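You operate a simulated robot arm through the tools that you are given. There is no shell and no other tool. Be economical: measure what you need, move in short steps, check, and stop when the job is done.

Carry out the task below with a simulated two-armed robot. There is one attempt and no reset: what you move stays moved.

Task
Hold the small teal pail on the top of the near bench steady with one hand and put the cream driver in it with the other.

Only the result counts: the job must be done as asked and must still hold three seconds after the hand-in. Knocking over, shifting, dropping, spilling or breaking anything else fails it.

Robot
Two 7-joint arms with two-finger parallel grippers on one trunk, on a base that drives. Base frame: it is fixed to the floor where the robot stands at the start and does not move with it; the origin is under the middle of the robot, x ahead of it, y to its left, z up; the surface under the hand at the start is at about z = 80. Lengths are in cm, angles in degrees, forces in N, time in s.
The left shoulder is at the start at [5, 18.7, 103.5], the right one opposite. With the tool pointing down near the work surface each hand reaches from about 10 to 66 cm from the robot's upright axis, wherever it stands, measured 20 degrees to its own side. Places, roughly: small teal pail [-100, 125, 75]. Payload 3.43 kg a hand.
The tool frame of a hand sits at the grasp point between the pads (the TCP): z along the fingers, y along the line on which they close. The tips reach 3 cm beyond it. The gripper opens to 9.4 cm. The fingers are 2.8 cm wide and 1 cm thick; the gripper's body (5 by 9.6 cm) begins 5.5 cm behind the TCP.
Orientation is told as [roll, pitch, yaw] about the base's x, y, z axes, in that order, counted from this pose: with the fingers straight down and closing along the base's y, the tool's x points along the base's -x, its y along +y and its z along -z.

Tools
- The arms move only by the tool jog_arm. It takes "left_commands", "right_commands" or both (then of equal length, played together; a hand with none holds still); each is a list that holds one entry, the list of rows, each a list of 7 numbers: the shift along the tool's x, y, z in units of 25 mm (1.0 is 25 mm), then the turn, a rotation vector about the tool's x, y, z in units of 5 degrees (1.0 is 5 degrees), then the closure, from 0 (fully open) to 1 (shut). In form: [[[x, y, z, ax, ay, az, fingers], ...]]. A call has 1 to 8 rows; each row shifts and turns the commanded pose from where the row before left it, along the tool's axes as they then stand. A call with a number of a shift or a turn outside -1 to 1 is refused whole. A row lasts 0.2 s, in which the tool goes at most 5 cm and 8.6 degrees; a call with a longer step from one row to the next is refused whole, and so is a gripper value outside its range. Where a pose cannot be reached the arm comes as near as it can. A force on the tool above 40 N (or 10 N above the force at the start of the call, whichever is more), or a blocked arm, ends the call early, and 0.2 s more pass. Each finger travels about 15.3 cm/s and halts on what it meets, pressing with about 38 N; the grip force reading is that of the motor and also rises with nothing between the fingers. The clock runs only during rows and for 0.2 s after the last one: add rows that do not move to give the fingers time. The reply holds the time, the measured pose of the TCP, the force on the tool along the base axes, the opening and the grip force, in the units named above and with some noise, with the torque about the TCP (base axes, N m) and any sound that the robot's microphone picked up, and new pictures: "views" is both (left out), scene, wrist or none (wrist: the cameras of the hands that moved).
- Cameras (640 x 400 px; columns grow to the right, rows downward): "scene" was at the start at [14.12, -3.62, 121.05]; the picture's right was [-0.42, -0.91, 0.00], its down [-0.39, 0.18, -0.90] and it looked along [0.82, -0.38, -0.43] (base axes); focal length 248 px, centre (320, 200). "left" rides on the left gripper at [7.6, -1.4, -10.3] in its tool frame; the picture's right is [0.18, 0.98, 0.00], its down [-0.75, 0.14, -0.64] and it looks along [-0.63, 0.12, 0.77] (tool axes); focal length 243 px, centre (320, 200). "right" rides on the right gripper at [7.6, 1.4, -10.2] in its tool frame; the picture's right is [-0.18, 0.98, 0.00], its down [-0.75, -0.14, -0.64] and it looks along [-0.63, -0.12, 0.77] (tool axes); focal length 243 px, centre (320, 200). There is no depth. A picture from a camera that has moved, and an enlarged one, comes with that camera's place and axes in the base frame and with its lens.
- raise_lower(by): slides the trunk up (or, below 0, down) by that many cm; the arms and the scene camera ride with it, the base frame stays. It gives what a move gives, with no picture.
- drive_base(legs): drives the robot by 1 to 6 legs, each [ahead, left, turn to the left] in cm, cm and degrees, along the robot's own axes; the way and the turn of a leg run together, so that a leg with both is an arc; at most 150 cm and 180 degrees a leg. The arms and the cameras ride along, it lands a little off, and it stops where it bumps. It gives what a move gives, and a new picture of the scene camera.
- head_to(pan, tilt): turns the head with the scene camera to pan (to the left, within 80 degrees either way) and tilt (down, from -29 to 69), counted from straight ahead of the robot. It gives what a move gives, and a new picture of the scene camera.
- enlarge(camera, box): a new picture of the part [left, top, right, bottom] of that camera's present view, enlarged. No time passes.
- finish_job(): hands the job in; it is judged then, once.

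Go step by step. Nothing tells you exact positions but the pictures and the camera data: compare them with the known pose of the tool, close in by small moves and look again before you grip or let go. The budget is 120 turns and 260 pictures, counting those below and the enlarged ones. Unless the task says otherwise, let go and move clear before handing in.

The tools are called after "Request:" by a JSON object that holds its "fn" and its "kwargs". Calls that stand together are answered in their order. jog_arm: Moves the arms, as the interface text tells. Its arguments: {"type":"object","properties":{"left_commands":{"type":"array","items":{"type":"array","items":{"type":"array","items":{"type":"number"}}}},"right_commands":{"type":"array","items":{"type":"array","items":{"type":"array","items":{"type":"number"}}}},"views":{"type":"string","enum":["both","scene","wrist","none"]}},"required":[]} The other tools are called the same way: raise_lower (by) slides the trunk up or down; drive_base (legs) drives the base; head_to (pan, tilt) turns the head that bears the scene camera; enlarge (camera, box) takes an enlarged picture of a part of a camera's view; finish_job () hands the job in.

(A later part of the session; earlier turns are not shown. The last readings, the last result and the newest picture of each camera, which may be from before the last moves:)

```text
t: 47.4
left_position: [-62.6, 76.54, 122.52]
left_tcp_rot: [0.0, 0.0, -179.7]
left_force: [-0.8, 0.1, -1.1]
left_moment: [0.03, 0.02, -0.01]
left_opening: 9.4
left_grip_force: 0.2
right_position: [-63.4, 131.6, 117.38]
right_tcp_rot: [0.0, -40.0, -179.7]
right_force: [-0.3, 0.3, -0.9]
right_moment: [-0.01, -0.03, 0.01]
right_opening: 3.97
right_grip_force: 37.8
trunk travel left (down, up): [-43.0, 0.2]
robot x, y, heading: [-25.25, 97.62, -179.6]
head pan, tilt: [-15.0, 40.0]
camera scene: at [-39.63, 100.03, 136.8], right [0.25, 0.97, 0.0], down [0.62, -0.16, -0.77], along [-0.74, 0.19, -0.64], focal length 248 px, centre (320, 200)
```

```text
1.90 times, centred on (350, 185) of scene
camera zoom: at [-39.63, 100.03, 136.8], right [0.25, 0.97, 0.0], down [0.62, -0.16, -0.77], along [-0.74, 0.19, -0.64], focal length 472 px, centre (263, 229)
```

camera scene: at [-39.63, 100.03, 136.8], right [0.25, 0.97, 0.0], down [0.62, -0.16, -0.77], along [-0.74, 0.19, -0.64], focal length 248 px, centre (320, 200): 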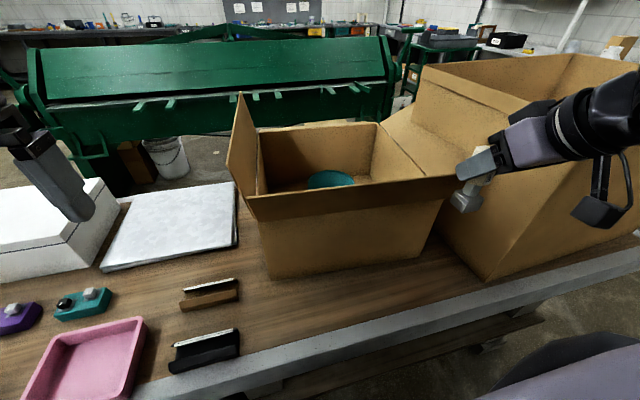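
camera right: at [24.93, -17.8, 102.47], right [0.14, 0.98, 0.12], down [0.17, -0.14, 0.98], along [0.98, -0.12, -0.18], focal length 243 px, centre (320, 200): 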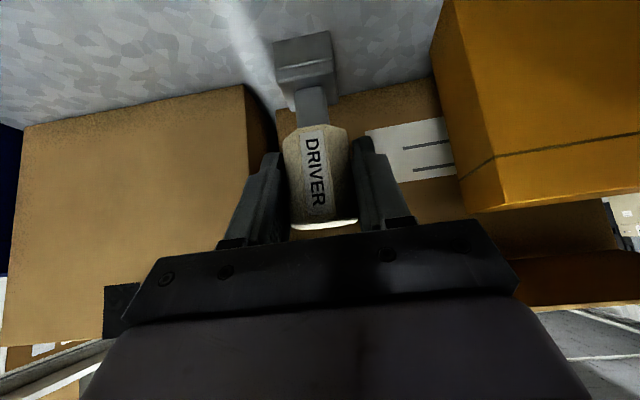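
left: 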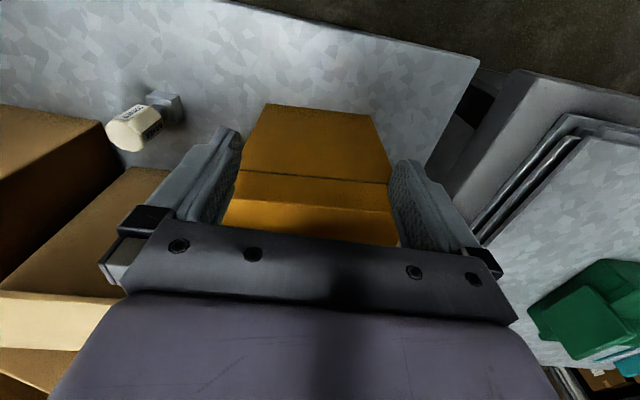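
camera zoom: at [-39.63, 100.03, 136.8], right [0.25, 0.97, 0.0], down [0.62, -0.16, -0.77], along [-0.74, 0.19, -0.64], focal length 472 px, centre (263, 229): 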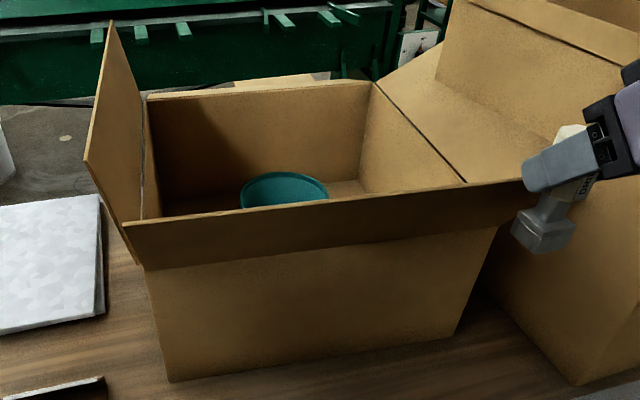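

The pail's open top is clear, with no bail in the way. I bring the right hand inward again, then strafe right to centre on the pail.

Request:
{"fn": "jog_arm", "kwargs": {"right_commands": [[[0, 1, 0, 0, 0, 0, 1], [0, 1, 0, 0, 0, 0, 1], [0, 1, 0, 0, 0, 0, 1], [0, 1, 0, 0, 0, 0, 1], [0, 1, 0, 0, 0, 0, 1]]], "views": "none"}}

Request:
{"fn": "drive_base", "kwargs": {"legs": [[0, -20, 0]]}}

Request:
{"fn": "head_to", "kwargs": {"pan": 0, "tilt": 42}}

```text
t: 48.6
left_position: [-62.7, 76.58, 122.42]
left_tcp_rot: [-0.1, 0.0, -179.7]
left_force: [0.8, -0.5, -1.4]
left_moment: [0.04, 0.04, 0.02]
left_opening: 9.38
left_grip_force: 0.1
right_position: [-63.4, 118.87, 117.24]
right_tcp_rot: [-0.1, -39.9, -179.7]
right_force: [-0.2, -0.2, -2.3]
right_moment: [0.02, -0.01, -0.01]
right_opening: 3.95
right_grip_force: 38.3
trunk travel left (down, up): [-43.0, 0.2]
robot x, y, heading: [-25.08, 97.77, -179.7]
head pan, tilt: [-15.0, 40.0]
```

```text
t: 50.9
left_position: [-62.89, 95.67, 122.53]
left_tcp_rot: [0.0, 0.0, -179.7]
left_force: [-0.2, 0.2, -0.5]
left_moment: [0.01, -0.03, 0.0]
left_opening: 9.4
left_grip_force: 0.0
right_position: [-63.47, 138.11, 117.22]
right_tcp_rot: [0.0, -40.0, -179.7]
right_force: [0.2, 0.7, -1.4]
right_moment: [0.02, 0.0, 0.0]
right_opening: 3.93
right_grip_force: 38.1
trunk travel left (down, up): [-43.0, 0.2]
robot x, y, heading: [-25.56, 116.62, -179.6]
head pan, tilt: [-15.0, 40.0]
camera scene: at [-39.72, 119.06, 136.8], right [0.25, 0.97, 0.0], down [0.62, -0.16, -0.77], along [-0.74, 0.19, -0.64], focal length 248 px, centre (320, 200)
```

scene: 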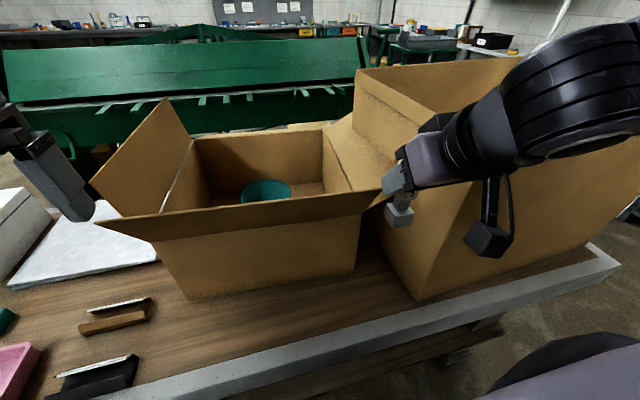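

```text
t: 51.7
left_position: [-62.9, 95.55, 122.67]
left_tcp_rot: [0.0, -0.1, -179.7]
left_force: [-0.7, -0.6, 0.9]
left_moment: [-0.01, 0.03, -0.03]
left_opening: 9.4
left_grip_force: 0.1
right_position: [-63.65, 138.05, 117.24]
right_tcp_rot: [0.0, -39.8, -179.7]
right_force: [0.6, 0.6, -1.0]
right_moment: [-0.01, -0.02, 0.0]
right_opening: 3.95
right_grip_force: 38.3
trunk travel left (down, up): [-43.0, 0.2]
robot x, y, heading: [-26.0, 116.82, -179.6]
head pan, tilt: [0.0, 42.0]
camera scene: at [-39.86, 116.83, 136.51], right [0.0, 1.0, 0.0], down [0.67, 0.0, -0.74], along [-0.74, 0.0, -0.67], focal length 248 px, centre (320, 200)
```

scene: 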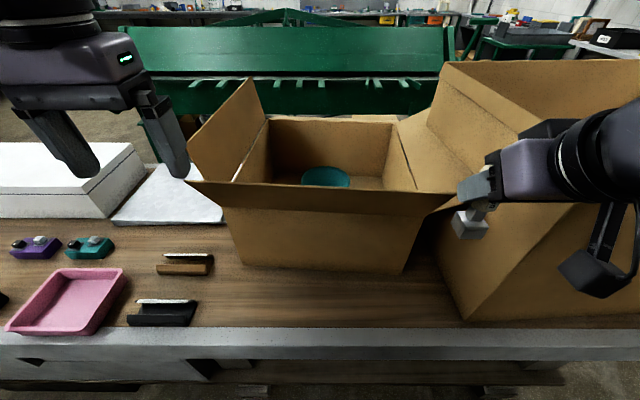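

The pail rim is at about [-97, 118, 94] with radius about 7, and the bench top is at z≈80. The carton's front flap sticks up toward me, so I check its height with the wrist cameras before choosing an approach.

Request:
{"fn": "jog_arm", "kwargs": {"left_commands": [[[0, 0, 0, 0, 0, 0, 0]]], "right_commands": [[[0, 0, 0, 0, 0, 0, 1]]], "views": "wrist"}}

Request:
{"fn": "enlarge", "kwargs": {"camera": "scene", "box": [170, 60, 500, 290]}}

```text
t: 52.1
left_position: [-62.74, 95.61, 122.62]
left_tcp_rot: [0.0, -0.1, -179.6]
left_force: [-0.2, 0.5, -0.2]
left_moment: [0.04, 0.01, -0.03]
left_opening: 9.4
left_grip_force: 0.0
right_position: [-63.6, 138.05, 117.21]
right_tcp_rot: [0.0, -39.9, -179.7]
right_force: [-0.7, -0.2, -1.6]
right_moment: [-0.01, -0.04, -0.01]
right_opening: 3.95
right_grip_force: 38.1
trunk travel left (down, up): [-43.0, 0.2]
robot x, y, heading: [-25.4, 116.52, -179.8]
head pan, tilt: [0.0, 42.0]
camera right: at [-51.06, 136.6, 120.26], right [-0.14, -0.98, 0.12], down [-0.17, 0.14, 0.98], along [-0.98, 0.11, -0.18], focal length 243 px, centre (320, 200)
camera left: at [-55.18, 96.98, 132.99], right [0.19, -0.98, 0.0], down [-0.75, -0.15, 0.64], along [-0.63, -0.12, -0.77], focal length 243 px, centre (320, 200)
```

right: 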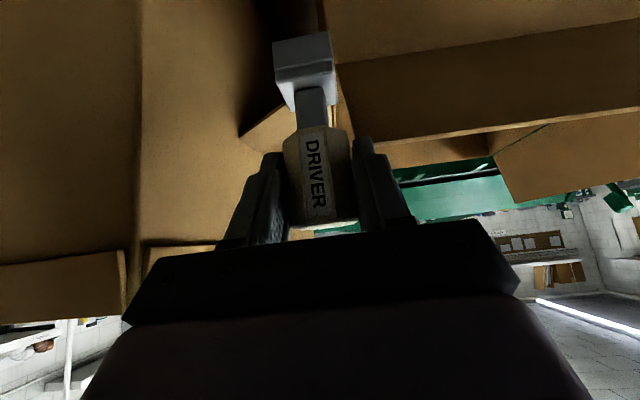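
left: 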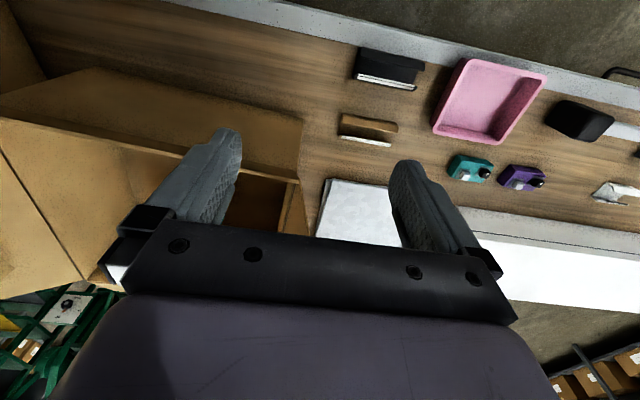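

```text
1.74 times, centred on (335, 175) of scene
camera zoom: at [-39.86, 116.83, 136.51], right [0.0, 1.0, 0.0], down [0.67, 0.0, -0.74], along [-0.74, 0.0, -0.67], focal length 431 px, centre (294, 244)
```

zoom: 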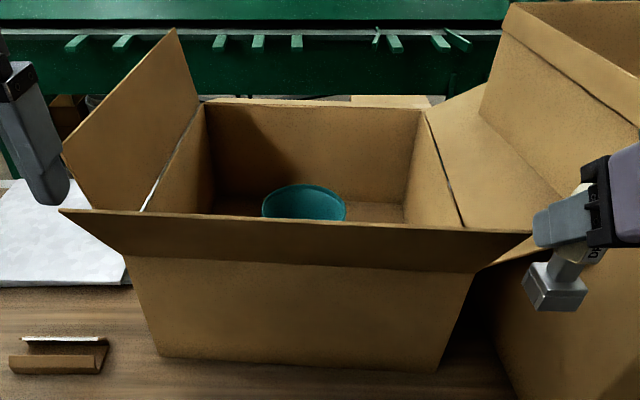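

The front flap rises to z≈114 at x≈-69, in the way of the arms from this side. The carton's back side has no raised flap and there is free floor behind the bench, so I go round the bench's far end, starting by backing off and strafing.

Request:
{"fn": "drive_base", "kwargs": {"legs": [[-20, 0, 0], [0, -75, 0]]}}

Request:
{"fn": "head_to", "kwargs": {"pan": -30, "tilt": 25}}

```text
t: 60.3
left_position: [-42.95, 171.19, 122.62]
left_tcp_rot: [0.0, 0.0, 179.7]
left_force: [-0.5, 1.0, -0.9]
left_moment: [-0.02, 0.0, 0.0]
left_opening: 9.38
left_grip_force: 0.1
right_position: [-43.04, 213.78, 117.13]
right_tcp_rot: [0.0, -39.9, 179.5]
right_force: [0.6, 0.6, -1.0]
right_moment: [-0.01, -0.02, 0.0]
right_opening: 3.95
right_grip_force: 38.2
trunk travel left (down, up): [-43.0, 0.2]
robot x, y, heading: [-5.43, 191.92, 179.9]
head pan, tilt: [0.0, 42.0]
camera scene: at [-19.68, 192.2, 136.51], right [0.01, 1.0, 0.0], down [0.67, -0.01, -0.74], along [-0.74, 0.01, -0.67], focal length 248 px, centre (320, 200)
```

scene: 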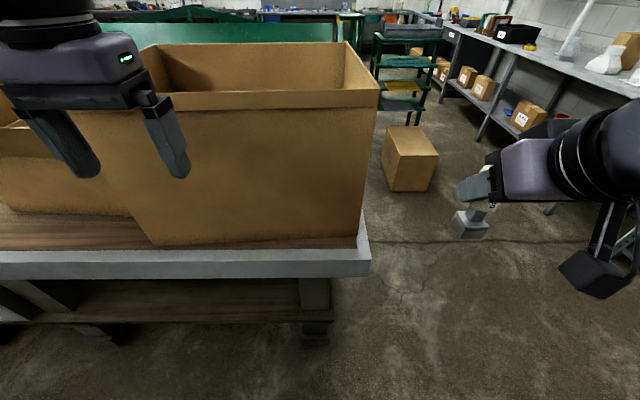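

```text
t: 61.2
left_position: [-42.78, 171.32, 122.61]
left_tcp_rot: [0.0, 0.0, 179.6]
left_force: [-0.8, -0.1, -0.1]
left_moment: [0.0, 0.0, 0.0]
left_opening: 9.4
left_grip_force: 0.0
right_position: [-43.09, 213.63, 117.2]
right_tcp_rot: [-0.1, -39.9, 179.6]
right_force: [-1.0, 0.4, -1.3]
right_moment: [0.0, -0.03, 0.0]
right_opening: 3.98
right_grip_force: 37.8
trunk travel left (down, up): [-43.0, 0.2]
robot x, y, heading: [-5.64, 191.51, 179.7]
head pan, tilt: [-30.0, 25.0]
camera scene: at [-19.27, 196.79, 139.13], right [0.51, 0.86, 0.0], down [0.36, -0.21, -0.91], along [-0.78, 0.46, -0.42], focal length 248 px, centre (320, 200)
```

scene: 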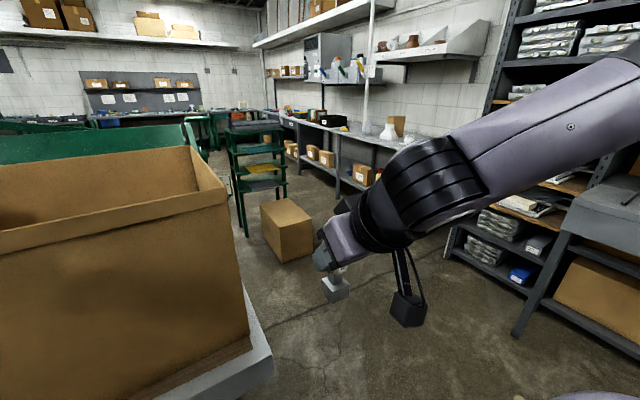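

The tall carton ends at y≈205. A floor box stands near [-190, 272] and a step ladder near [-242, 240], leaving enough room to pass between. I strafe past the bench end and move forward to the gap.

Request:
{"fn": "drive_base", "kwargs": {"legs": [[0, -68, 0], [100, 0, 0]]}}

Request:
{"fn": "head_to", "kwargs": {"pan": 25, "tilt": 40}}

```text
t: 72.5
left_position: [-143.14, 236.1, 122.63]
left_tcp_rot: [-0.1, 0.1, -178.3]
left_force: [-0.2, 0.6, -0.2]
left_moment: [0.01, 0.0, 0.04]
left_opening: 9.4
left_grip_force: 0.1
right_position: [-145.04, 278.62, 117.19]
right_tcp_rot: [0.0, -39.9, -178.3]
right_force: [-0.1, -0.3, -1.0]
right_moment: [0.04, 0.0, 0.02]
right_opening: 3.98
right_grip_force: 38.1
trunk travel left (down, up): [-43.0, 0.2]
robot x, y, heading: [-106.73, 258.19, -178.3]
head pan, tilt: [-30.0, 25.0]
camera scene: at [-120.61, 262.69, 139.13], right [0.47, 0.88, 0.0], down [0.37, -0.2, -0.91], along [-0.8, 0.43, -0.42], focal length 248 px, centre (320, 200)
```

scene: 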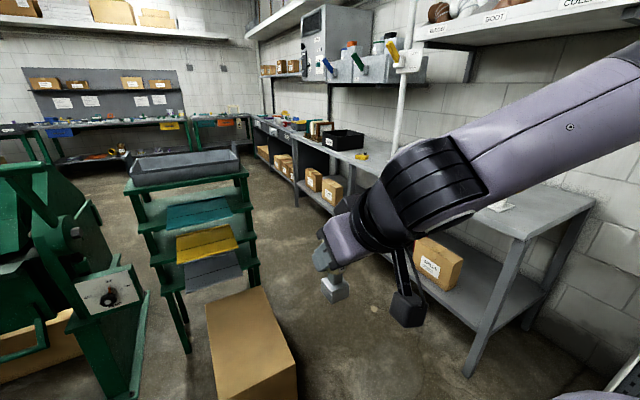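

```text
t: 73.7
left_position: [-143.18, 236.21, 122.57]
left_tcp_rot: [0.1, 0.0, -178.3]
left_force: [0.1, -0.6, 0.2]
left_moment: [0.0, 0.0, 0.01]
left_opening: 9.39
left_grip_force: 0.1
right_position: [-144.91, 278.7, 117.24]
right_tcp_rot: [-0.1, -39.9, -178.3]
right_force: [-0.6, -0.3, -1.7]
right_moment: [0.04, -0.02, 0.0]
right_opening: 3.97
right_grip_force: 38.2
trunk travel left (down, up): [-43.0, 0.2]
robot x, y, heading: [-106.29, 258.01, -178.4]
head pan, tilt: [25.0, 40.0]
camera scene: at [-120.06, 254.51, 136.81], right [-0.45, 0.89, 0.0], down [0.57, 0.29, -0.77], along [-0.68, -0.34, -0.64], focal length 248 px, centre (320, 200)
```

scene: 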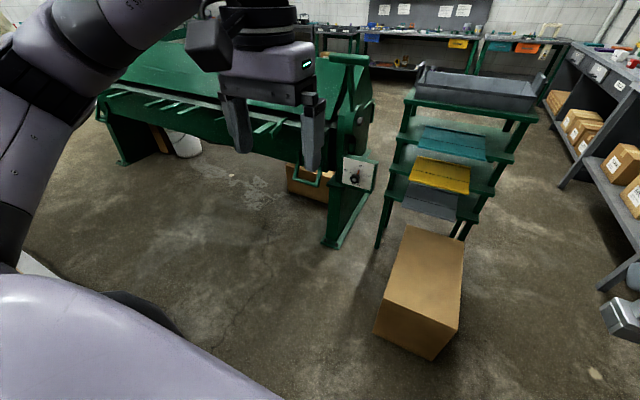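

There is about 105 cm of floor between bench back (x≈-123) and the green machine (x≈-228). I turn around here in the open, hands sweeping the clear side.

Request:
{"fn": "drive_base", "kwargs": {"legs": [[0, 0, -90], [0, 0, -91.6]]}}

```text
t: 81.8
left_position: [-68.99, 278.73, 122.53]
left_tcp_rot: [0.1, 0.0, -0.5]
left_force: [0.8, 0.5, 0.1]
left_moment: [-0.01, 0.02, 0.0]
left_opening: 9.4
left_grip_force: 0.1
right_position: [-68.98, 236.32, 117.25]
right_tcp_rot: [0.1, -39.8, -0.5]
right_force: [0.0, 0.3, -0.8]
right_moment: [0.01, 0.0, 0.01]
right_opening: 3.98
right_grip_force: 38.3
trunk travel left (down, up): [-43.0, 0.2]
robot x, y, heading: [-106.66, 258.03, -0.7]
head pan, tilt: [25.0, 40.0]
camera scene: at [-93.04, 261.96, 136.81], right [0.41, -0.91, 0.0], down [-0.58, -0.27, -0.77], along [0.7, 0.32, -0.64], focal length 248 px, centre (320, 200)
```

scene: 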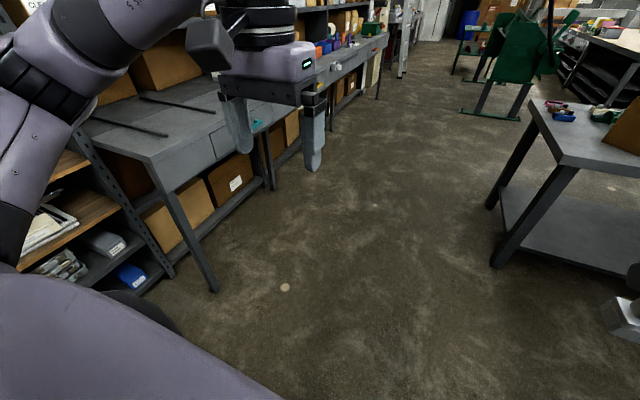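

Now facing +x, I reverse diagonally between the bench corner and the floor box, then look toward the bench's back.

Request:
{"fn": "drive_base", "kwargs": {"legs": [[-19, 0, 0.6], [-46, -46, 0]]}}

Request:
{"fn": "head_to", "kwargs": {"pan": -40, "tilt": 35}}

```text
t: 87.5
left_position: [-134.68, 233.36, 122.68]
left_tcp_rot: [0.0, -0.1, 0.5]
left_force: [-0.1, -0.1, -0.1]
left_moment: [0.01, 0.0, -0.02]
left_opening: 9.4
left_grip_force: 0.1
right_position: [-133.94, 190.91, 116.99]
right_tcp_rot: [0.1, -40.0, 0.6]
right_force: [0.8, 1.0, -0.8]
right_moment: [-0.03, 0.02, 0.0]
right_opening: 3.98
right_grip_force: 37.7
trunk travel left (down, up): [-43.0, 0.2]
robot x, y, heading: [-171.8, 212.11, 0.6]
head pan, tilt: [25.0, 40.0]
camera scene: at [-158.43, 216.09, 136.81], right [0.43, -0.9, 0.0], down [-0.58, -0.28, -0.77], along [0.69, 0.33, -0.64], focal length 248 px, centre (320, 200)
```

scene: 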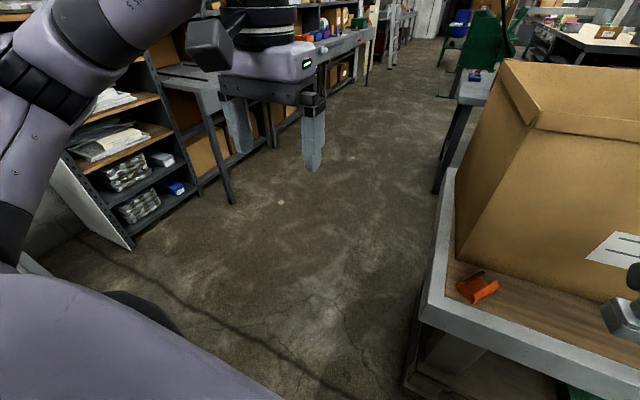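

```text
t: 88.9
left_position: [-134.65, 233.44, 122.7]
left_tcp_rot: [0.0, 0.0, 0.5]
left_force: [0.2, 0.6, 0.9]
left_moment: [0.01, -0.02, 0.01]
left_opening: 9.4
left_grip_force: 0.1
right_position: [-133.84, 190.91, 117.16]
right_tcp_rot: [-0.1, -39.8, 0.7]
right_force: [-0.9, -0.4, -0.9]
right_moment: [0.03, -0.02, 0.01]
right_opening: 3.98
right_grip_force: 37.6
trunk travel left (down, up): [-43.0, 0.2]
robot x, y, heading: [-171.79, 212.35, 0.5]
head pan, tilt: [-40.0, 35.0]
camera scene: at [-159.29, 206.85, 137.56], right [-0.64, -0.77, 0.0], down [-0.44, 0.36, -0.82], along [0.63, -0.52, -0.57], focal length 248 px, centre (320, 200)
```

scene: 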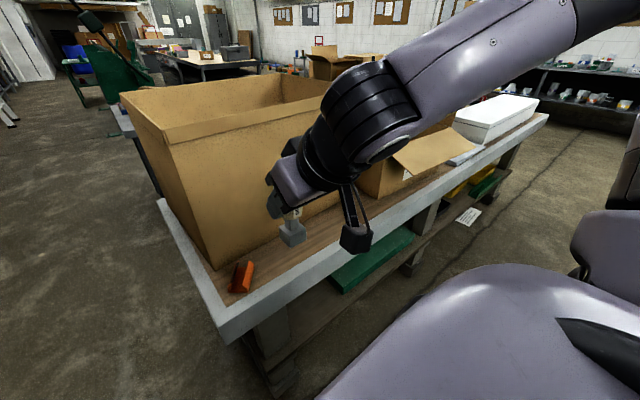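

The route is clear and the tall carton's back stands well inside the bench. I strafe right to behind the open carton and look.

Request:
{"fn": "drive_base", "kwargs": {"legs": [[0, -92, 0]]}}

Request:
{"fn": "head_to", "kwargs": {"pan": 0, "tilt": 40}}

```text
t: 97.4
left_position: [-133.7, 140.92, 122.69]
left_tcp_rot: [-0.1, 0.0, 1.2]
left_force: [-0.1, 0.8, 0.1]
left_moment: [-0.01, -0.01, -0.01]
left_opening: 9.39
left_grip_force: 0.2
right_position: [-132.27, 98.5, 117.19]
right_tcp_rot: [0.1, -39.8, 1.2]
right_force: [-0.2, 0.5, -0.9]
right_moment: [-0.01, 0.01, 0.01]
right_opening: 3.95
right_grip_force: 38.3
trunk travel left (down, up): [-43.0, 0.2]
robot x, y, heading: [-170.68, 119.43, 1.1]
head pan, tilt: [-40.0, 35.0]
camera scene: at [-157.88, 114.17, 137.56], right [-0.63, -0.78, 0.0], down [-0.45, 0.36, -0.82], along [0.64, -0.51, -0.57], focal length 248 px, centre (320, 200)
```

scene: 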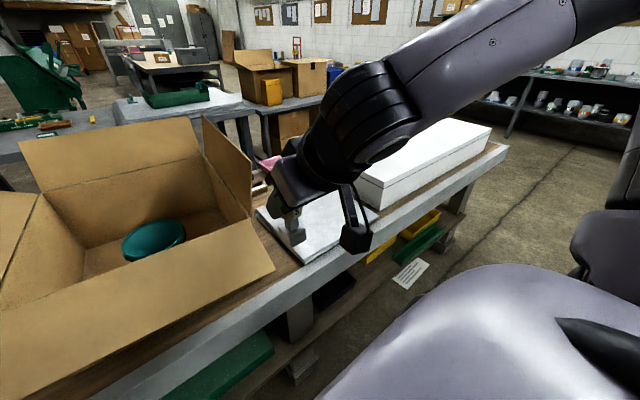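

```text
t: 98.4
left_position: [-133.69, 140.99, 122.74]
left_tcp_rot: [0.0, 0.0, 1.2]
left_force: [1.1, 0.0, 0.9]
left_moment: [0.01, 0.02, -0.01]
left_opening: 9.43
left_grip_force: 0.0
right_position: [-132.3, 98.6, 117.29]
right_tcp_rot: [0.0, -39.9, 1.2]
right_force: [-0.2, 0.0, -1.3]
right_moment: [-0.02, 0.0, 0.0]
right_opening: 3.94
right_grip_force: 37.6
trunk travel left (down, up): [-43.0, 0.2]
robot x, y, heading: [-170.64, 119.33, 1.0]
head pan, tilt: [0.0, 40.0]
camera scene: at [-156.24, 119.87, 136.81], right [0.02, -1.0, 0.0], down [-0.64, -0.01, -0.77], along [0.77, 0.02, -0.64], focal length 248 px, centre (320, 200)
```

scene: 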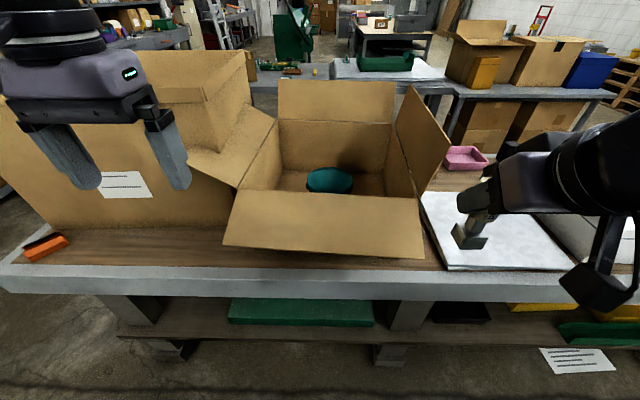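

From here the carton is wide open over its low back flap, and the pail is plainly visible. I enlarge to measure it.

Request:
{"fn": "enlarge", "kwargs": {"camera": "scene", "box": [270, 140, 400, 220]}}

```text
4.92 times, centred on (335, 180) of scene
camera zoom: at [-156.24, 119.87, 136.81], right [0.02, -1.0, 0.0], down [-0.64, -0.01, -0.77], along [0.77, 0.02, -0.64], focal length 1220 px, centre (246, 298)
```

zoom: 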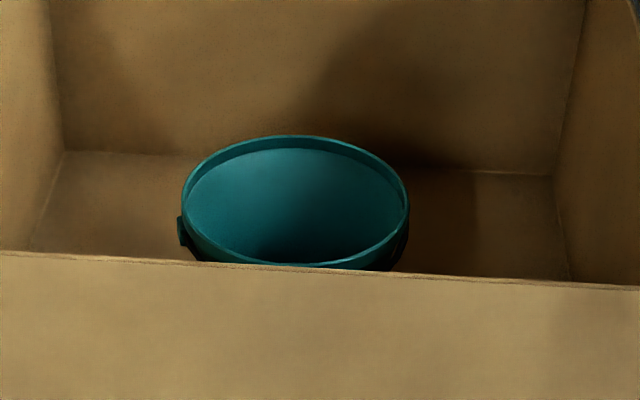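

The rim centre is at [-96.2, 118.4, 94.3] with radius 6.8, and it has small lugs at left and right. I bring the left hand inward and drive 12 cm closer.

Request:
{"fn": "jog_arm", "kwargs": {"left_commands": [[[0.2, -1, 0, 0, 0, 0, 0], [0.2, -1, 0, 0, 0, 0, 0], [0.2, -1, 0, 0, 0, 0, 0], [0.2, -1, 0, 0, 0, 0, 0]]], "views": "none"}}

Request:
{"fn": "drive_base", "kwargs": {"legs": [[11, 0, -1]]}}

```text
t: 99.4
left_position: [-135.6, 130.62, 122.72]
left_tcp_rot: [0.0, 0.0, 1.2]
left_force: [-0.9, 0.0, -0.3]
left_moment: [-0.01, 0.01, 0.01]
left_opening: 9.39
left_grip_force: 0.1
right_position: [-132.29, 98.58, 117.02]
right_tcp_rot: [0.2, -39.9, 1.1]
right_force: [-1.0, 0.0, -2.1]
right_moment: [-0.03, 0.04, -0.03]
right_opening: 3.97
right_grip_force: 38.1
trunk travel left (down, up): [-43.0, 0.2]
robot x, y, heading: [-170.14, 119.21, 1.2]
head pan, tilt: [0.0, 40.0]
```

```text
t: 100.6
left_position: [-124.51, 130.35, 122.77]
left_tcp_rot: [-0.1, 0.0, 0.1]
left_force: [-0.4, 0.1, -1.5]
left_moment: [0.01, -0.01, -0.03]
left_opening: 9.42
left_grip_force: 0.0
right_position: [-121.8, 97.9, 117.12]
right_tcp_rot: [-0.1, -39.9, 0.0]
right_force: [1.0, 0.6, -1.2]
right_moment: [0.0, 0.03, 0.01]
right_opening: 3.94
right_grip_force: 38.3
trunk travel left (down, up): [-43.0, 0.2]
robot x, y, heading: [-159.71, 119.0, 0.1]
head pan, tilt: [0.0, 40.0]
camera scene: at [-145.31, 119.72, 136.79], right [0.0, -1.0, 0.0], down [-0.64, 0.0, -0.77], along [0.77, 0.0, -0.64], focal length 248 px, centre (320, 200)
```

scene: 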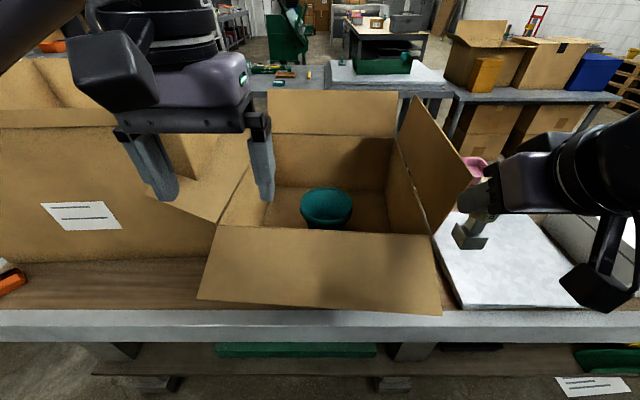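

Both hands are ready, so I yaw each about 30° so that they converge (left pointing inward-right, right inward-left) and start pitching the left hand.

Request:
{"fn": "jog_arm", "kwargs": {"left_commands": [[[0, 0, 0, 0, 0, 1, 0], [0, 0, 0, 0, 0, 1, 0], [0, 0, 0, 0, 0, 1, 0], [0, 0, 0, 0, 0, 1, 0], [0, 0, 0, 0, 0, 1, 0], [0, 0, 0, 0, 0, 1, 0], [0, 0, 0, 0, -1, 0, 0], [0, 0, 0, 0, -1, 0, 0]]], "right_commands": [[[0, 0, 0, -0.643, 0, -0.766, 1], [0, 0, 0, -0.643, 0, -0.766, 1], [0, 0, 0, -0.643, 0, -0.766, 1], [0, 0, 0, -0.643, 0, -0.766, 1], [0, 0, 0, -0.643, 0, -0.766, 1], [0, 0, 0, -0.643, 0, -0.766, 1], [0, 0, 0, 0, 0, 0, 1], [0, 0, 0, 0, 0, 0, 1]]], "views": "none"}}

Request:
{"fn": "jog_arm", "kwargs": {"left_commands": [[[0, 0, 0, 0, -1, 0, 0], [0, 0, 0, 0, -1, 0, 0], [0, 0, 0, 0, -1, 0, 0], [0, 0, 0, 0, -1, 0, 0], [0, 0, 0, 0, -1, 0, 0], [0, 0, 0, 0, -1, 0, 0]]]}}

```text
t: 102.4
left_position: [-124.71, 130.31, 122.76]
left_tcp_rot: [-0.1, -10.1, -29.9]
left_force: [0.4, -0.7, 0.6]
left_moment: [0.01, 0.01, 0.03]
left_opening: 9.39
left_grip_force: 0.1
right_position: [-121.95, 97.98, 117.07]
right_tcp_rot: [0.2, -40.1, 30.1]
right_force: [0.5, 0.0, -1.1]
right_moment: [0.01, 0.02, -0.01]
right_opening: 3.97
right_grip_force: 38.3
trunk travel left (down, up): [-43.0, 0.2]
robot x, y, heading: [-159.56, 119.67, 0.0]
head pan, tilt: [0.0, 40.0]
```

```text
t: 103.8
left_position: [-124.5, 130.42, 122.78]
left_tcp_rot: [0.1, -40.2, -29.8]
left_force: [0.6, -0.6, 0.2]
left_moment: [-0.01, 0.01, 0.0]
left_opening: 9.42
left_grip_force: 0.1
right_position: [-121.9, 97.93, 117.12]
right_tcp_rot: [0.0, -40.0, 30.1]
right_force: [-0.3, -1.2, -1.4]
right_moment: [0.03, 0.02, 0.01]
right_opening: 3.94
right_grip_force: 37.7
trunk travel left (down, up): [-43.0, 0.2]
robot x, y, heading: [-159.75, 119.61, 0.2]
head pan, tilt: [0.0, 40.0]
camera scene: at [-145.42, 119.74, 136.81], right [0.0, -1.0, 0.0], down [-0.64, 0.0, -0.77], along [0.77, 0.0, -0.64], focal length 248 px, centre (320, 200)
camera left: at [-136.04, 135.3, 125.8], right [0.37, 0.92, -0.12], down [0.21, 0.04, 0.98], along [0.91, -0.38, -0.18], focal length 243 px, centre (320, 200)
```

scene: 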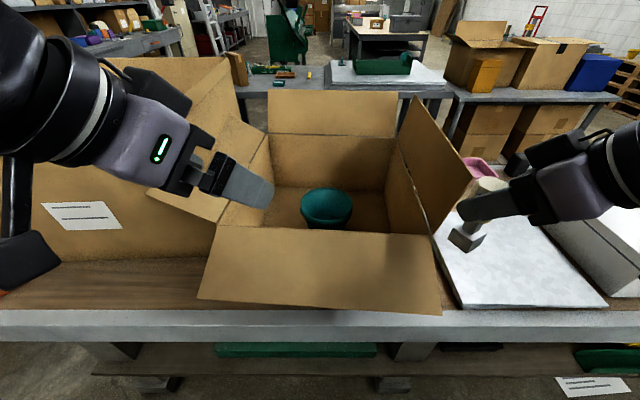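
left: 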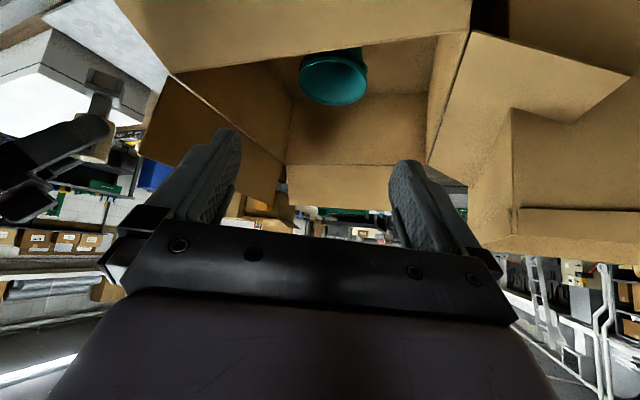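

The carton's back wall tops out at z≈103 near x=-113.5, so a 40° tilt would bring the wrists low over it. I reduce both tilts (left to 25°, right to about 22°) and advance the left hand high over the carton.

Request:
{"fn": "jog_arm", "kwargs": {"left_commands": [[[0, 0, 0, 0, 1, 0, 0], [0, 0, 0, 0, 1, 0, 0], [0, 0, 0, 0, 1, 0, 0], [-0.7, 0.35, 0.9, 0, 0, 0, 0], [-0.7, 0.35, 0.9, 0, 0, 0, 0], [-0.7, 0.35, 0.9, 0, 0, 0, 0], [-0.7, 0.35, 0.9, 0, 0, 0, 0], [-0.7, 0.35, 0.9, 0, 0, 0, 0]]], "right_commands": [[[0, 0, 0, 0, 1, 0, 1], [0, 0, 0, 0, 1, 0, 1], [0, 0, 0, 0, 1, 0, 1], [0, 0, 0, 0, 0.5, 0, 1], [0, 0, 0, 0, 0, 0, 1], [0, 0, 0, 0, 0, 0, 1], [0, 0, 0, 0, 0, 0, 1], [0, 0, 0, 0, 0, 0, 1]]]}}

```text
t: 105.6
left_position: [-111.49, 127.73, 116.18]
left_tcp_rot: [0.0, -25.1, -29.8]
left_force: [-0.7, 0.7, 0.0]
left_moment: [-0.02, -0.06, 0.0]
left_opening: 9.42
left_grip_force: 0.1
right_position: [-121.8, 97.91, 117.01]
right_tcp_rot: [0.0, -22.4, 30.0]
right_force: [-0.2, -0.6, 0.3]
right_moment: [-0.02, 0.0, 0.02]
right_opening: 0.01
right_grip_force: 32.8
trunk travel left (down, up): [-43.0, 0.2]
robot x, y, heading: [-159.72, 119.66, 0.4]
head pan, tilt: [0.0, 40.0]
camera scene: at [-145.38, 119.72, 136.8], right [0.0, -1.0, 0.0], down [-0.64, 0.0, -0.77], along [0.77, 0.0, -0.64], focal length 248 px, centre (320, 200)
camera right: at [-132.07, 93.66, 123.76], right [-0.35, 0.94, 0.07], down [0.46, 0.1, 0.88], along [0.82, 0.34, -0.47], focal length 243 px, centre (320, 200)
camera left: at [-121.84, 131.98, 122.29], right [0.35, 0.94, -0.08], down [0.43, -0.08, 0.9], along [0.84, -0.34, -0.43], focal length 243 px, centre (320, 200)
```

scene: 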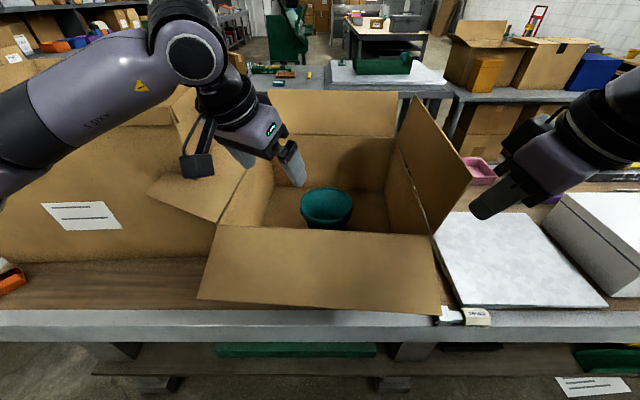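
right: 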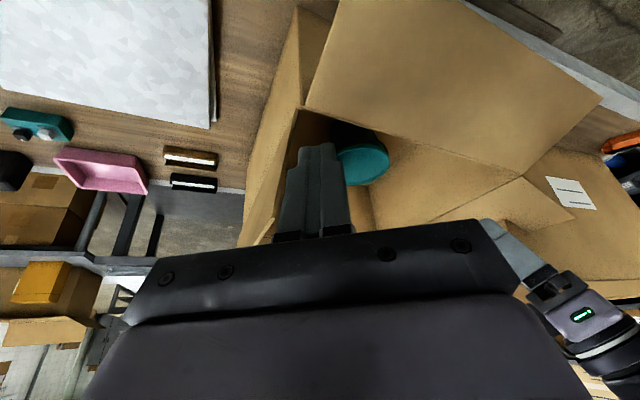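
left: 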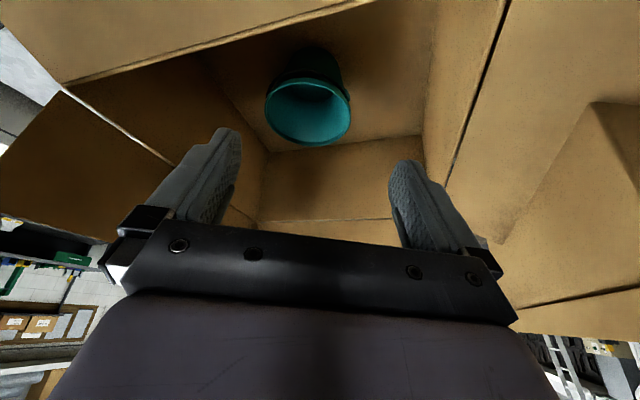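

The driver slipped out of the right hand and seems to lie on the bench's back edge beside the carton flap. I stop and look at it closely.

Request:
{"fn": "enlarge", "kwargs": {"camera": "scene", "box": [410, 280, 530, 350]}}

Request:
{"fn": "head_to", "kwargs": {"pan": -25, "tilt": 55}}

```text
5.33 times, centred on (470, 315) of scene
camera zoom: at [-145.38, 119.72, 136.8], right [0.0, -1.0, 0.0], down [-0.64, 0.0, -0.77], along [0.77, 0.0, -0.64], focal length 1321 px, centre (-480, -413)
```

zoom: 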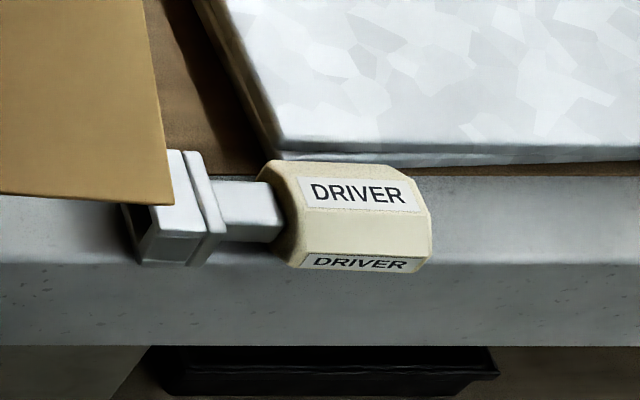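

```text
t: 106.5
left_position: [-111.49, 127.69, 116.17]
left_tcp_rot: [0.0, -25.2, -29.9]
left_force: [0.3, -0.1, 1.1]
left_moment: [0.0, -0.01, -0.03]
left_opening: 9.4
left_grip_force: 0.1
right_position: [-121.92, 98.08, 117.05]
right_tcp_rot: [0.0, -22.5, 30.1]
right_force: [0.0, -0.8, 0.1]
right_moment: [-0.03, 0.01, 0.01]
right_opening: 0.02
right_grip_force: 33.2
trunk travel left (down, up): [-43.0, 0.2]
robot x, y, heading: [-159.7, 119.62, 0.2]
head pan, tilt: [-25.0, 55.0]
camera scene: at [-147.37, 116.68, 134.74], right [-0.42, -0.91, 0.0], down [-0.74, 0.34, -0.57], along [0.52, -0.24, -0.82], focal length 248 px, centre (320, 200)
```

scene: 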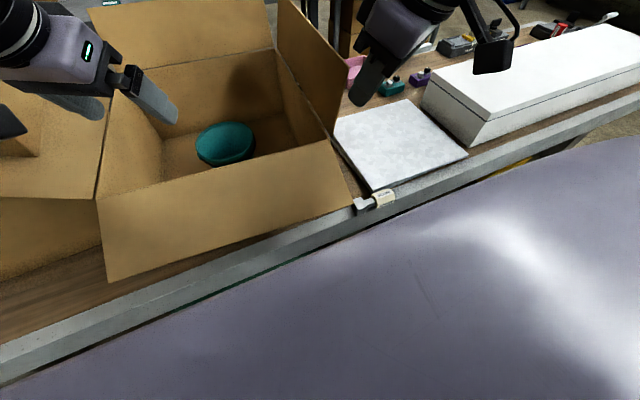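

The driver landed on the bench's rear strip at about [-120, 86, 82], lying along y, and nothing else appears moved. I'll re-pick it end to end across the handle, a grip on flat faces. First I open the right gripper partly, square it up and move above the driver.

Request:
{"fn": "jog_arm", "kwargs": {"right_commands": [[[0, 0, 0, 0.381, 0, 0.925, 0.17], [0, 0, 0, 0.381, 0, 0.925, 0.17], [0, 0, 0, 0.381, 0, 0.925, 0.17], [0, 0, 0, 0.381, 0, 0.925, 0.17], [0, 0, 0, 0.381, 0, 0.925, 0.17], [0, 0, 0, 0.381, 0, 0.925, 0.17], [0, 0, 0, 0, 0.75, 0, 0.17], [0, 0, 0, 0, 0.75, 0, 0.17]]], "views": "none"}}

Request:
{"fn": "jog_arm", "kwargs": {"right_commands": [[[0.18, -0.8, 0.5, 0, 0, 0, 0.17], [0.18, -0.8, 0.8, 0, 0, 0, 0.17], [0.18, -0.8, 0.9, 0, 0, 0, 0.17], [0.18, -0.8, 0.9, 0, 0, 0, 0.17], [0.18, -0.8, 0.9, 0, 0, 0, 0.17], [0.18, -0.8, 0.9, 0, 0, 0, 0.17]]]}}

```text
t: 108.3
left_position: [-111.36, 127.69, 116.17]
left_tcp_rot: [0.0, -25.1, -29.9]
left_force: [0.1, 0.7, 0.1]
left_moment: [0.0, -0.02, -0.01]
left_opening: 9.4
left_grip_force: 0.1
right_position: [-121.84, 97.91, 117.24]
right_tcp_rot: [0.0, -14.9, 0.2]
right_force: [0.7, -0.4, -0.6]
right_moment: [-0.01, -0.01, 0.02]
right_opening: 7.79
right_grip_force: 0.1
trunk travel left (down, up): [-43.0, 0.2]
robot x, y, heading: [-159.5, 119.78, 0.2]
head pan, tilt: [-25.0, 55.0]
```

```text
t: 109.7
left_position: [-111.38, 127.61, 116.21]
left_tcp_rot: [0.1, -24.9, -29.9]
left_force: [0.2, -0.8, 0.1]
left_moment: [0.0, -0.05, -0.05]
left_opening: 9.41
left_grip_force: 0.1
right_position: [-121.32, 85.87, 104.61]
right_tcp_rot: [0.1, -14.9, 0.1]
right_force: [-0.4, -0.7, -0.7]
right_moment: [0.01, 0.0, 0.02]
right_opening: 7.78
right_grip_force: 0.1
trunk travel left (down, up): [-43.0, 0.2]
robot x, y, heading: [-159.72, 119.31, 0.1]
head pan, tilt: [-25.0, 55.0]
camera scene: at [-147.38, 116.63, 134.74], right [-0.42, -0.91, 0.0], down [-0.74, 0.35, -0.57], along [0.52, -0.24, -0.82], focal length 248 px, centre (320, 200)
camera right: at [-131.33, 87.23, 112.72], right [0.18, 0.98, 0.05], down [0.56, -0.14, 0.81], along [0.81, -0.12, -0.58], focal length 243 px, centre (320, 200)
```

scene: 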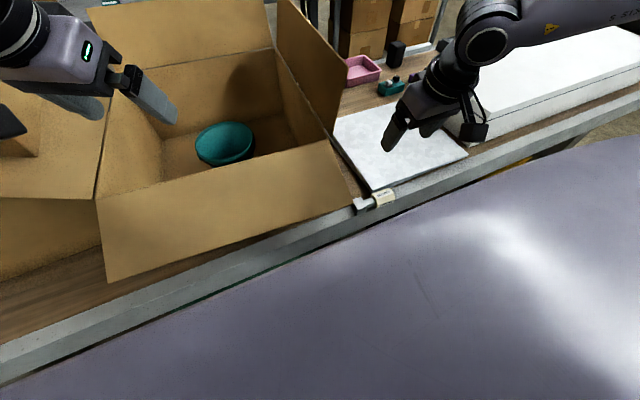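
right: 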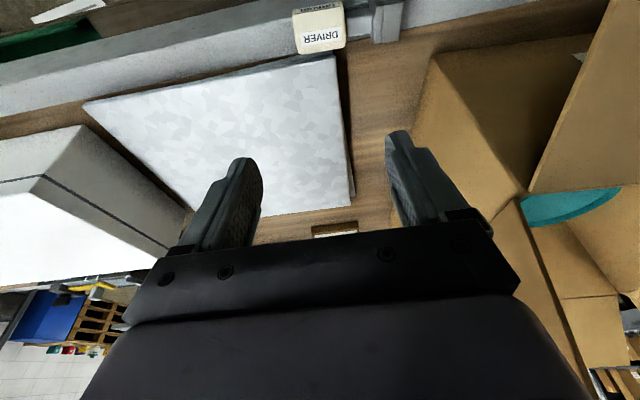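

The driver's handle spans y≈83.8–89.3 and its shank to 92.2, and the slab lies just beyond it. I descend partway with a small correction in y and look.

Request:
{"fn": "jog_arm", "kwargs": {"right_commands": [[[0.2, 0.05, 0.9, 0, 0, 0, 0.17], [0.2, 0.05, 0.9, 0, 0, 0, 0.17], [0.2, 0.05, 0.9, 0, 0, 0, 0.17], [0.2, 0.05, 0.9, 0, 0, 0, 0.17], [0.2, 0.05, 0.9, 0, 0, 0, 0.17], [0, 0, 0, 0, 0, 0, 0.17]]]}}

Request:
{"fn": "enlarge", "kwargs": {"camera": "scene", "box": [320, 130, 480, 240]}}

```text
t: 111.1
left_position: [-111.41, 127.71, 116.17]
left_tcp_rot: [-0.1, -25.0, -29.8]
left_force: [0.3, -1.0, 0.5]
left_moment: [-0.01, -0.06, -0.04]
left_opening: 9.39
left_grip_force: 0.0
right_position: [-120.87, 86.57, 92.97]
right_tcp_rot: [-0.1, -15.0, 0.1]
right_force: [0.3, -0.3, 0.4]
right_moment: [0.04, 0.02, 0.01]
right_opening: 7.81
right_grip_force: 0.1
trunk travel left (down, up): [-43.0, 0.2]
robot x, y, heading: [-159.88, 119.29, 0.4]
head pan, tilt: [-25.0, 55.0]
camera scene: at [-147.39, 116.68, 134.74], right [-0.42, -0.91, 0.0], down [-0.74, 0.34, -0.57], along [0.52, -0.24, -0.82], focal length 248 px, centre (320, 200)
camera right: at [-130.92, 88.05, 101.15], right [0.18, 0.98, 0.05], down [0.56, -0.14, 0.82], along [0.81, -0.12, -0.58], focal length 243 px, centre (320, 200)
```

scene: 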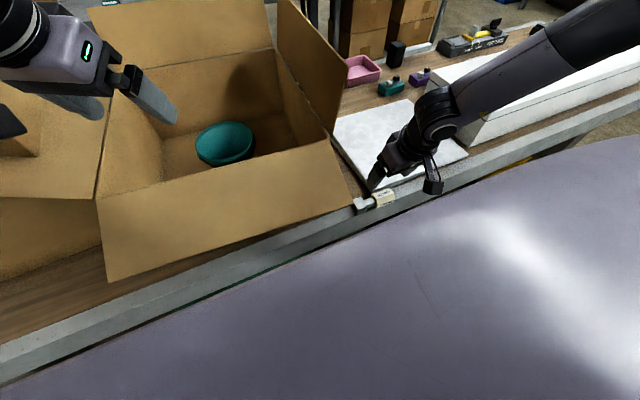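
right: 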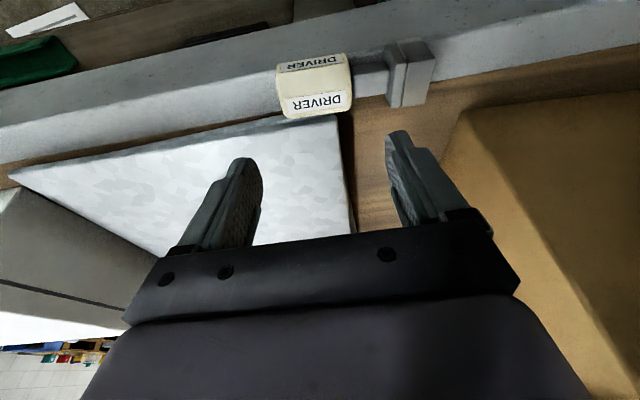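

```text
3.64 times, centred on (400, 185) of scene
camera zoom: at [-147.39, 116.68, 134.74], right [-0.42, -0.91, 0.0], down [-0.74, 0.34, -0.57], along [0.52, -0.24, -0.82], focal length 901 px, centre (29, 254)
```

zoom: 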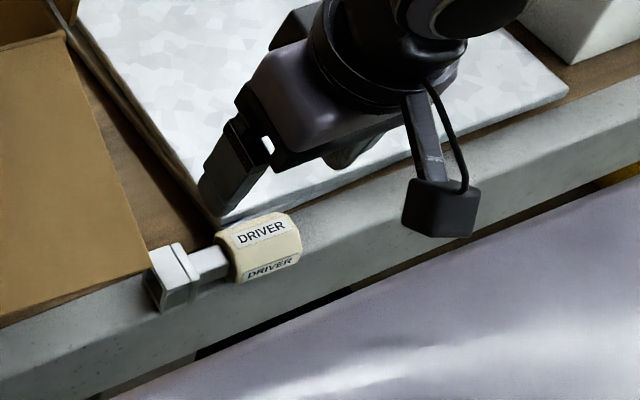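

The fingers are aligned with the handle end and the shank gap, so I descend to just above final height and check.

Request:
{"fn": "jog_arm", "kwargs": {"right_commands": [[[0.19, 0.015, 0.88, 0, 0, 0, 0.17], [0.19, 0.015, 0.88, 0, 0, 0, 0.17], [0.19, 0.015, 0.88, 0, 0, 0, 0.17], [0.19, 0.015, 0.88, 0, 0, 0, 0.17], [0, 0, 0, 0, 0, 0, 0.17]]]}}

Request:
{"fn": "enlarge", "kwargs": {"camera": "scene", "box": [320, 130, 480, 240]}}

```text
t: 111.9
left_position: [-111.48, 127.66, 116.33]
left_tcp_rot: [0.0, -25.1, -29.9]
left_force: [0.3, 0.7, -0.9]
left_moment: [0.02, 0.0, -0.01]
left_opening: 9.41
left_grip_force: 0.0
right_position: [-120.55, 87.1, 87.75]
right_tcp_rot: [0.4, -15.3, 0.1]
right_force: [-9.5, -2.2, 16.1]
right_moment: [0.57, 0.37, 0.31]
right_opening: 7.68
right_grip_force: 0.1
trunk travel left (down, up): [-43.0, 0.2]
robot x, y, heading: [-159.91, 119.61, 0.0]
head pan, tilt: [-25.0, 55.0]
stopped in row 3 (right hand): the force on the tool passed its limit at 70 N (the readings are from after the stop); the commanded pose is now the measured one
camera scene: at [-147.51, 116.69, 134.78], right [-0.42, -0.91, 0.0], down [-0.74, 0.35, -0.57], along [0.52, -0.24, -0.82], focal length 248 px, centre (320, 200)
camera right: at [-130.61, 88.45, 95.79], right [0.17, 0.98, 0.05], down [0.56, -0.14, 0.82], along [0.81, -0.11, -0.58], focal length 243 px, centre (320, 200)
```

scene: 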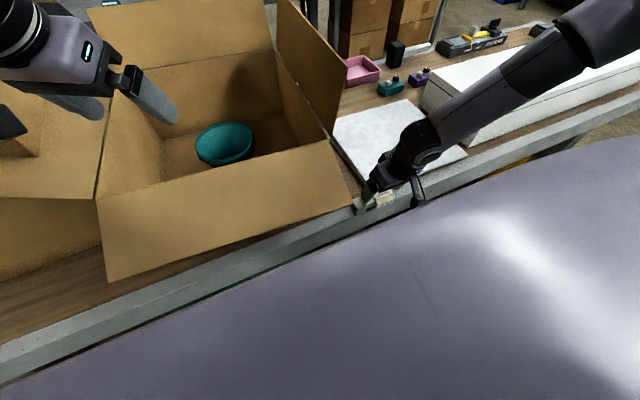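
right: 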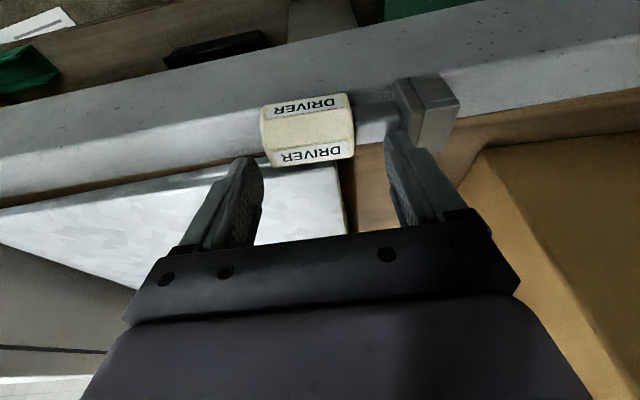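

```text
3.64 times, centred on (400, 185) of scene
camera zoom: at [-147.51, 116.69, 134.78], right [-0.42, -0.91, 0.0], down [-0.74, 0.35, -0.57], along [0.52, -0.24, -0.82], focal length 901 px, centre (29, 254)
```

zoom: 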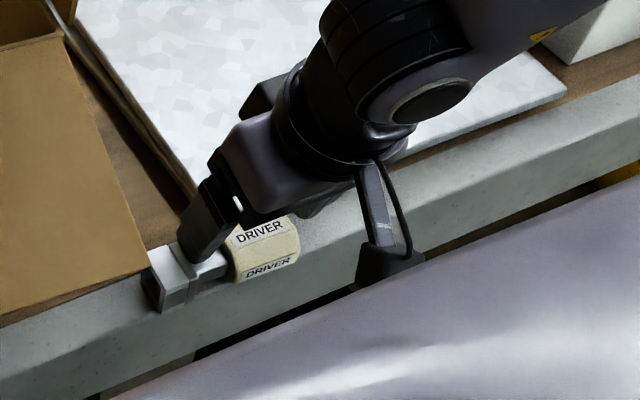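

The right fingertip touched the driver's block end, so I back up slightly, shift 0.8 cm toward the handle and narrow the fingers a little.

Request:
{"fn": "jog_arm", "kwargs": {"right_commands": [[[-0.15, 0, -0.6, 0, 0, 0, 0.2], [0, -0.32, 0, 0, 0, 0, 0.24], [0, 0, 0, 0, 0, 0, 0.24]]], "views": "wrist"}}

Request:
{"fn": "enlarge", "kwargs": {"camera": "right", "box": [200, 30, 480, 230]}}

Request:
{"fn": "enlarge", "kwargs": {"camera": "scene", "box": [330, 150, 430, 220]}}

```text
t: 112.7
left_position: [-111.48, 127.75, 116.09]
left_tcp_rot: [0.0, -25.0, -29.9]
left_force: [0.5, -0.3, -0.8]
left_moment: [0.03, 0.0, 0.01]
left_opening: 9.4
left_grip_force: 0.0
right_position: [-120.57, 86.1, 89.07]
right_tcp_rot: [0.3, -15.2, 0.2]
right_force: [-0.3, 0.6, -0.1]
right_moment: [-0.03, 0.01, 0.0]
right_opening: 7.14
right_grip_force: 0.1
trunk travel left (down, up): [-43.0, 0.2]
robot x, y, heading: [-159.85, 119.47, 0.2]
head pan, tilt: [-25.0, 55.0]
camera right: at [-130.54, 87.53, 97.13], right [0.17, 0.98, 0.05], down [0.56, -0.14, 0.82], along [0.81, -0.11, -0.58], focal length 243 px, centre (320, 200)
```

right: 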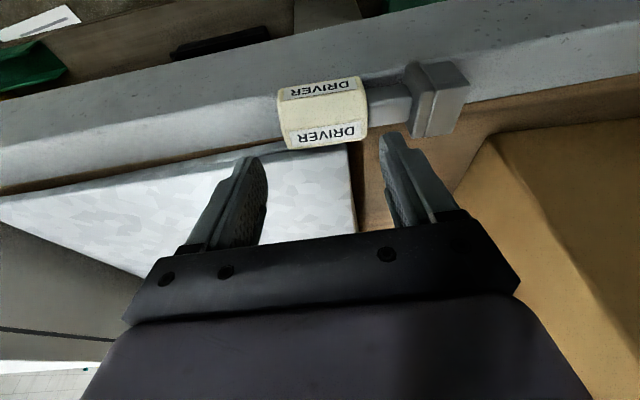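

```text
2.00 times, centred on (340, 130) of right
camera zoom: at [-130.54, 87.53, 97.13], right [0.17, 0.98, 0.05], down [0.56, -0.14, 0.82], along [0.81, -0.11, -0.58], focal length 485 px, centre (280, 340)
```

zoom: 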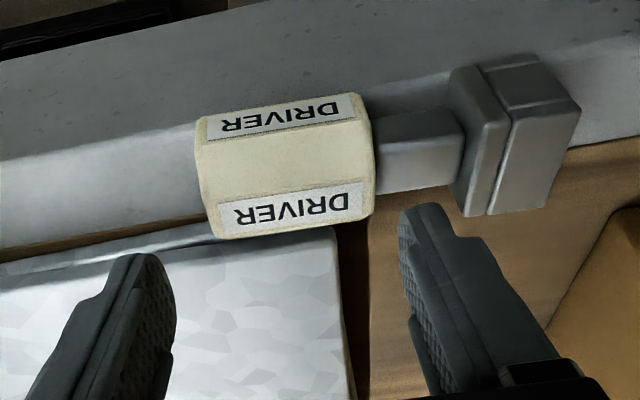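

```text
5.71 times, centred on (380, 185) of scene
camera zoom: at [-147.39, 116.67, 134.74], right [-0.42, -0.91, 0.0], down [-0.74, 0.35, -0.57], along [0.52, -0.24, -0.82], focal length 1416 px, centre (-23, 286)
```

zoom: 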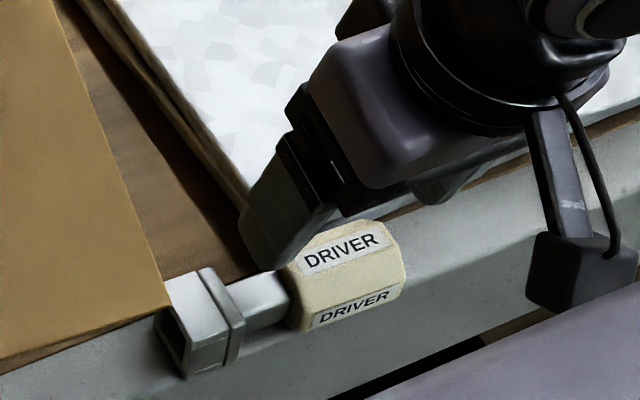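

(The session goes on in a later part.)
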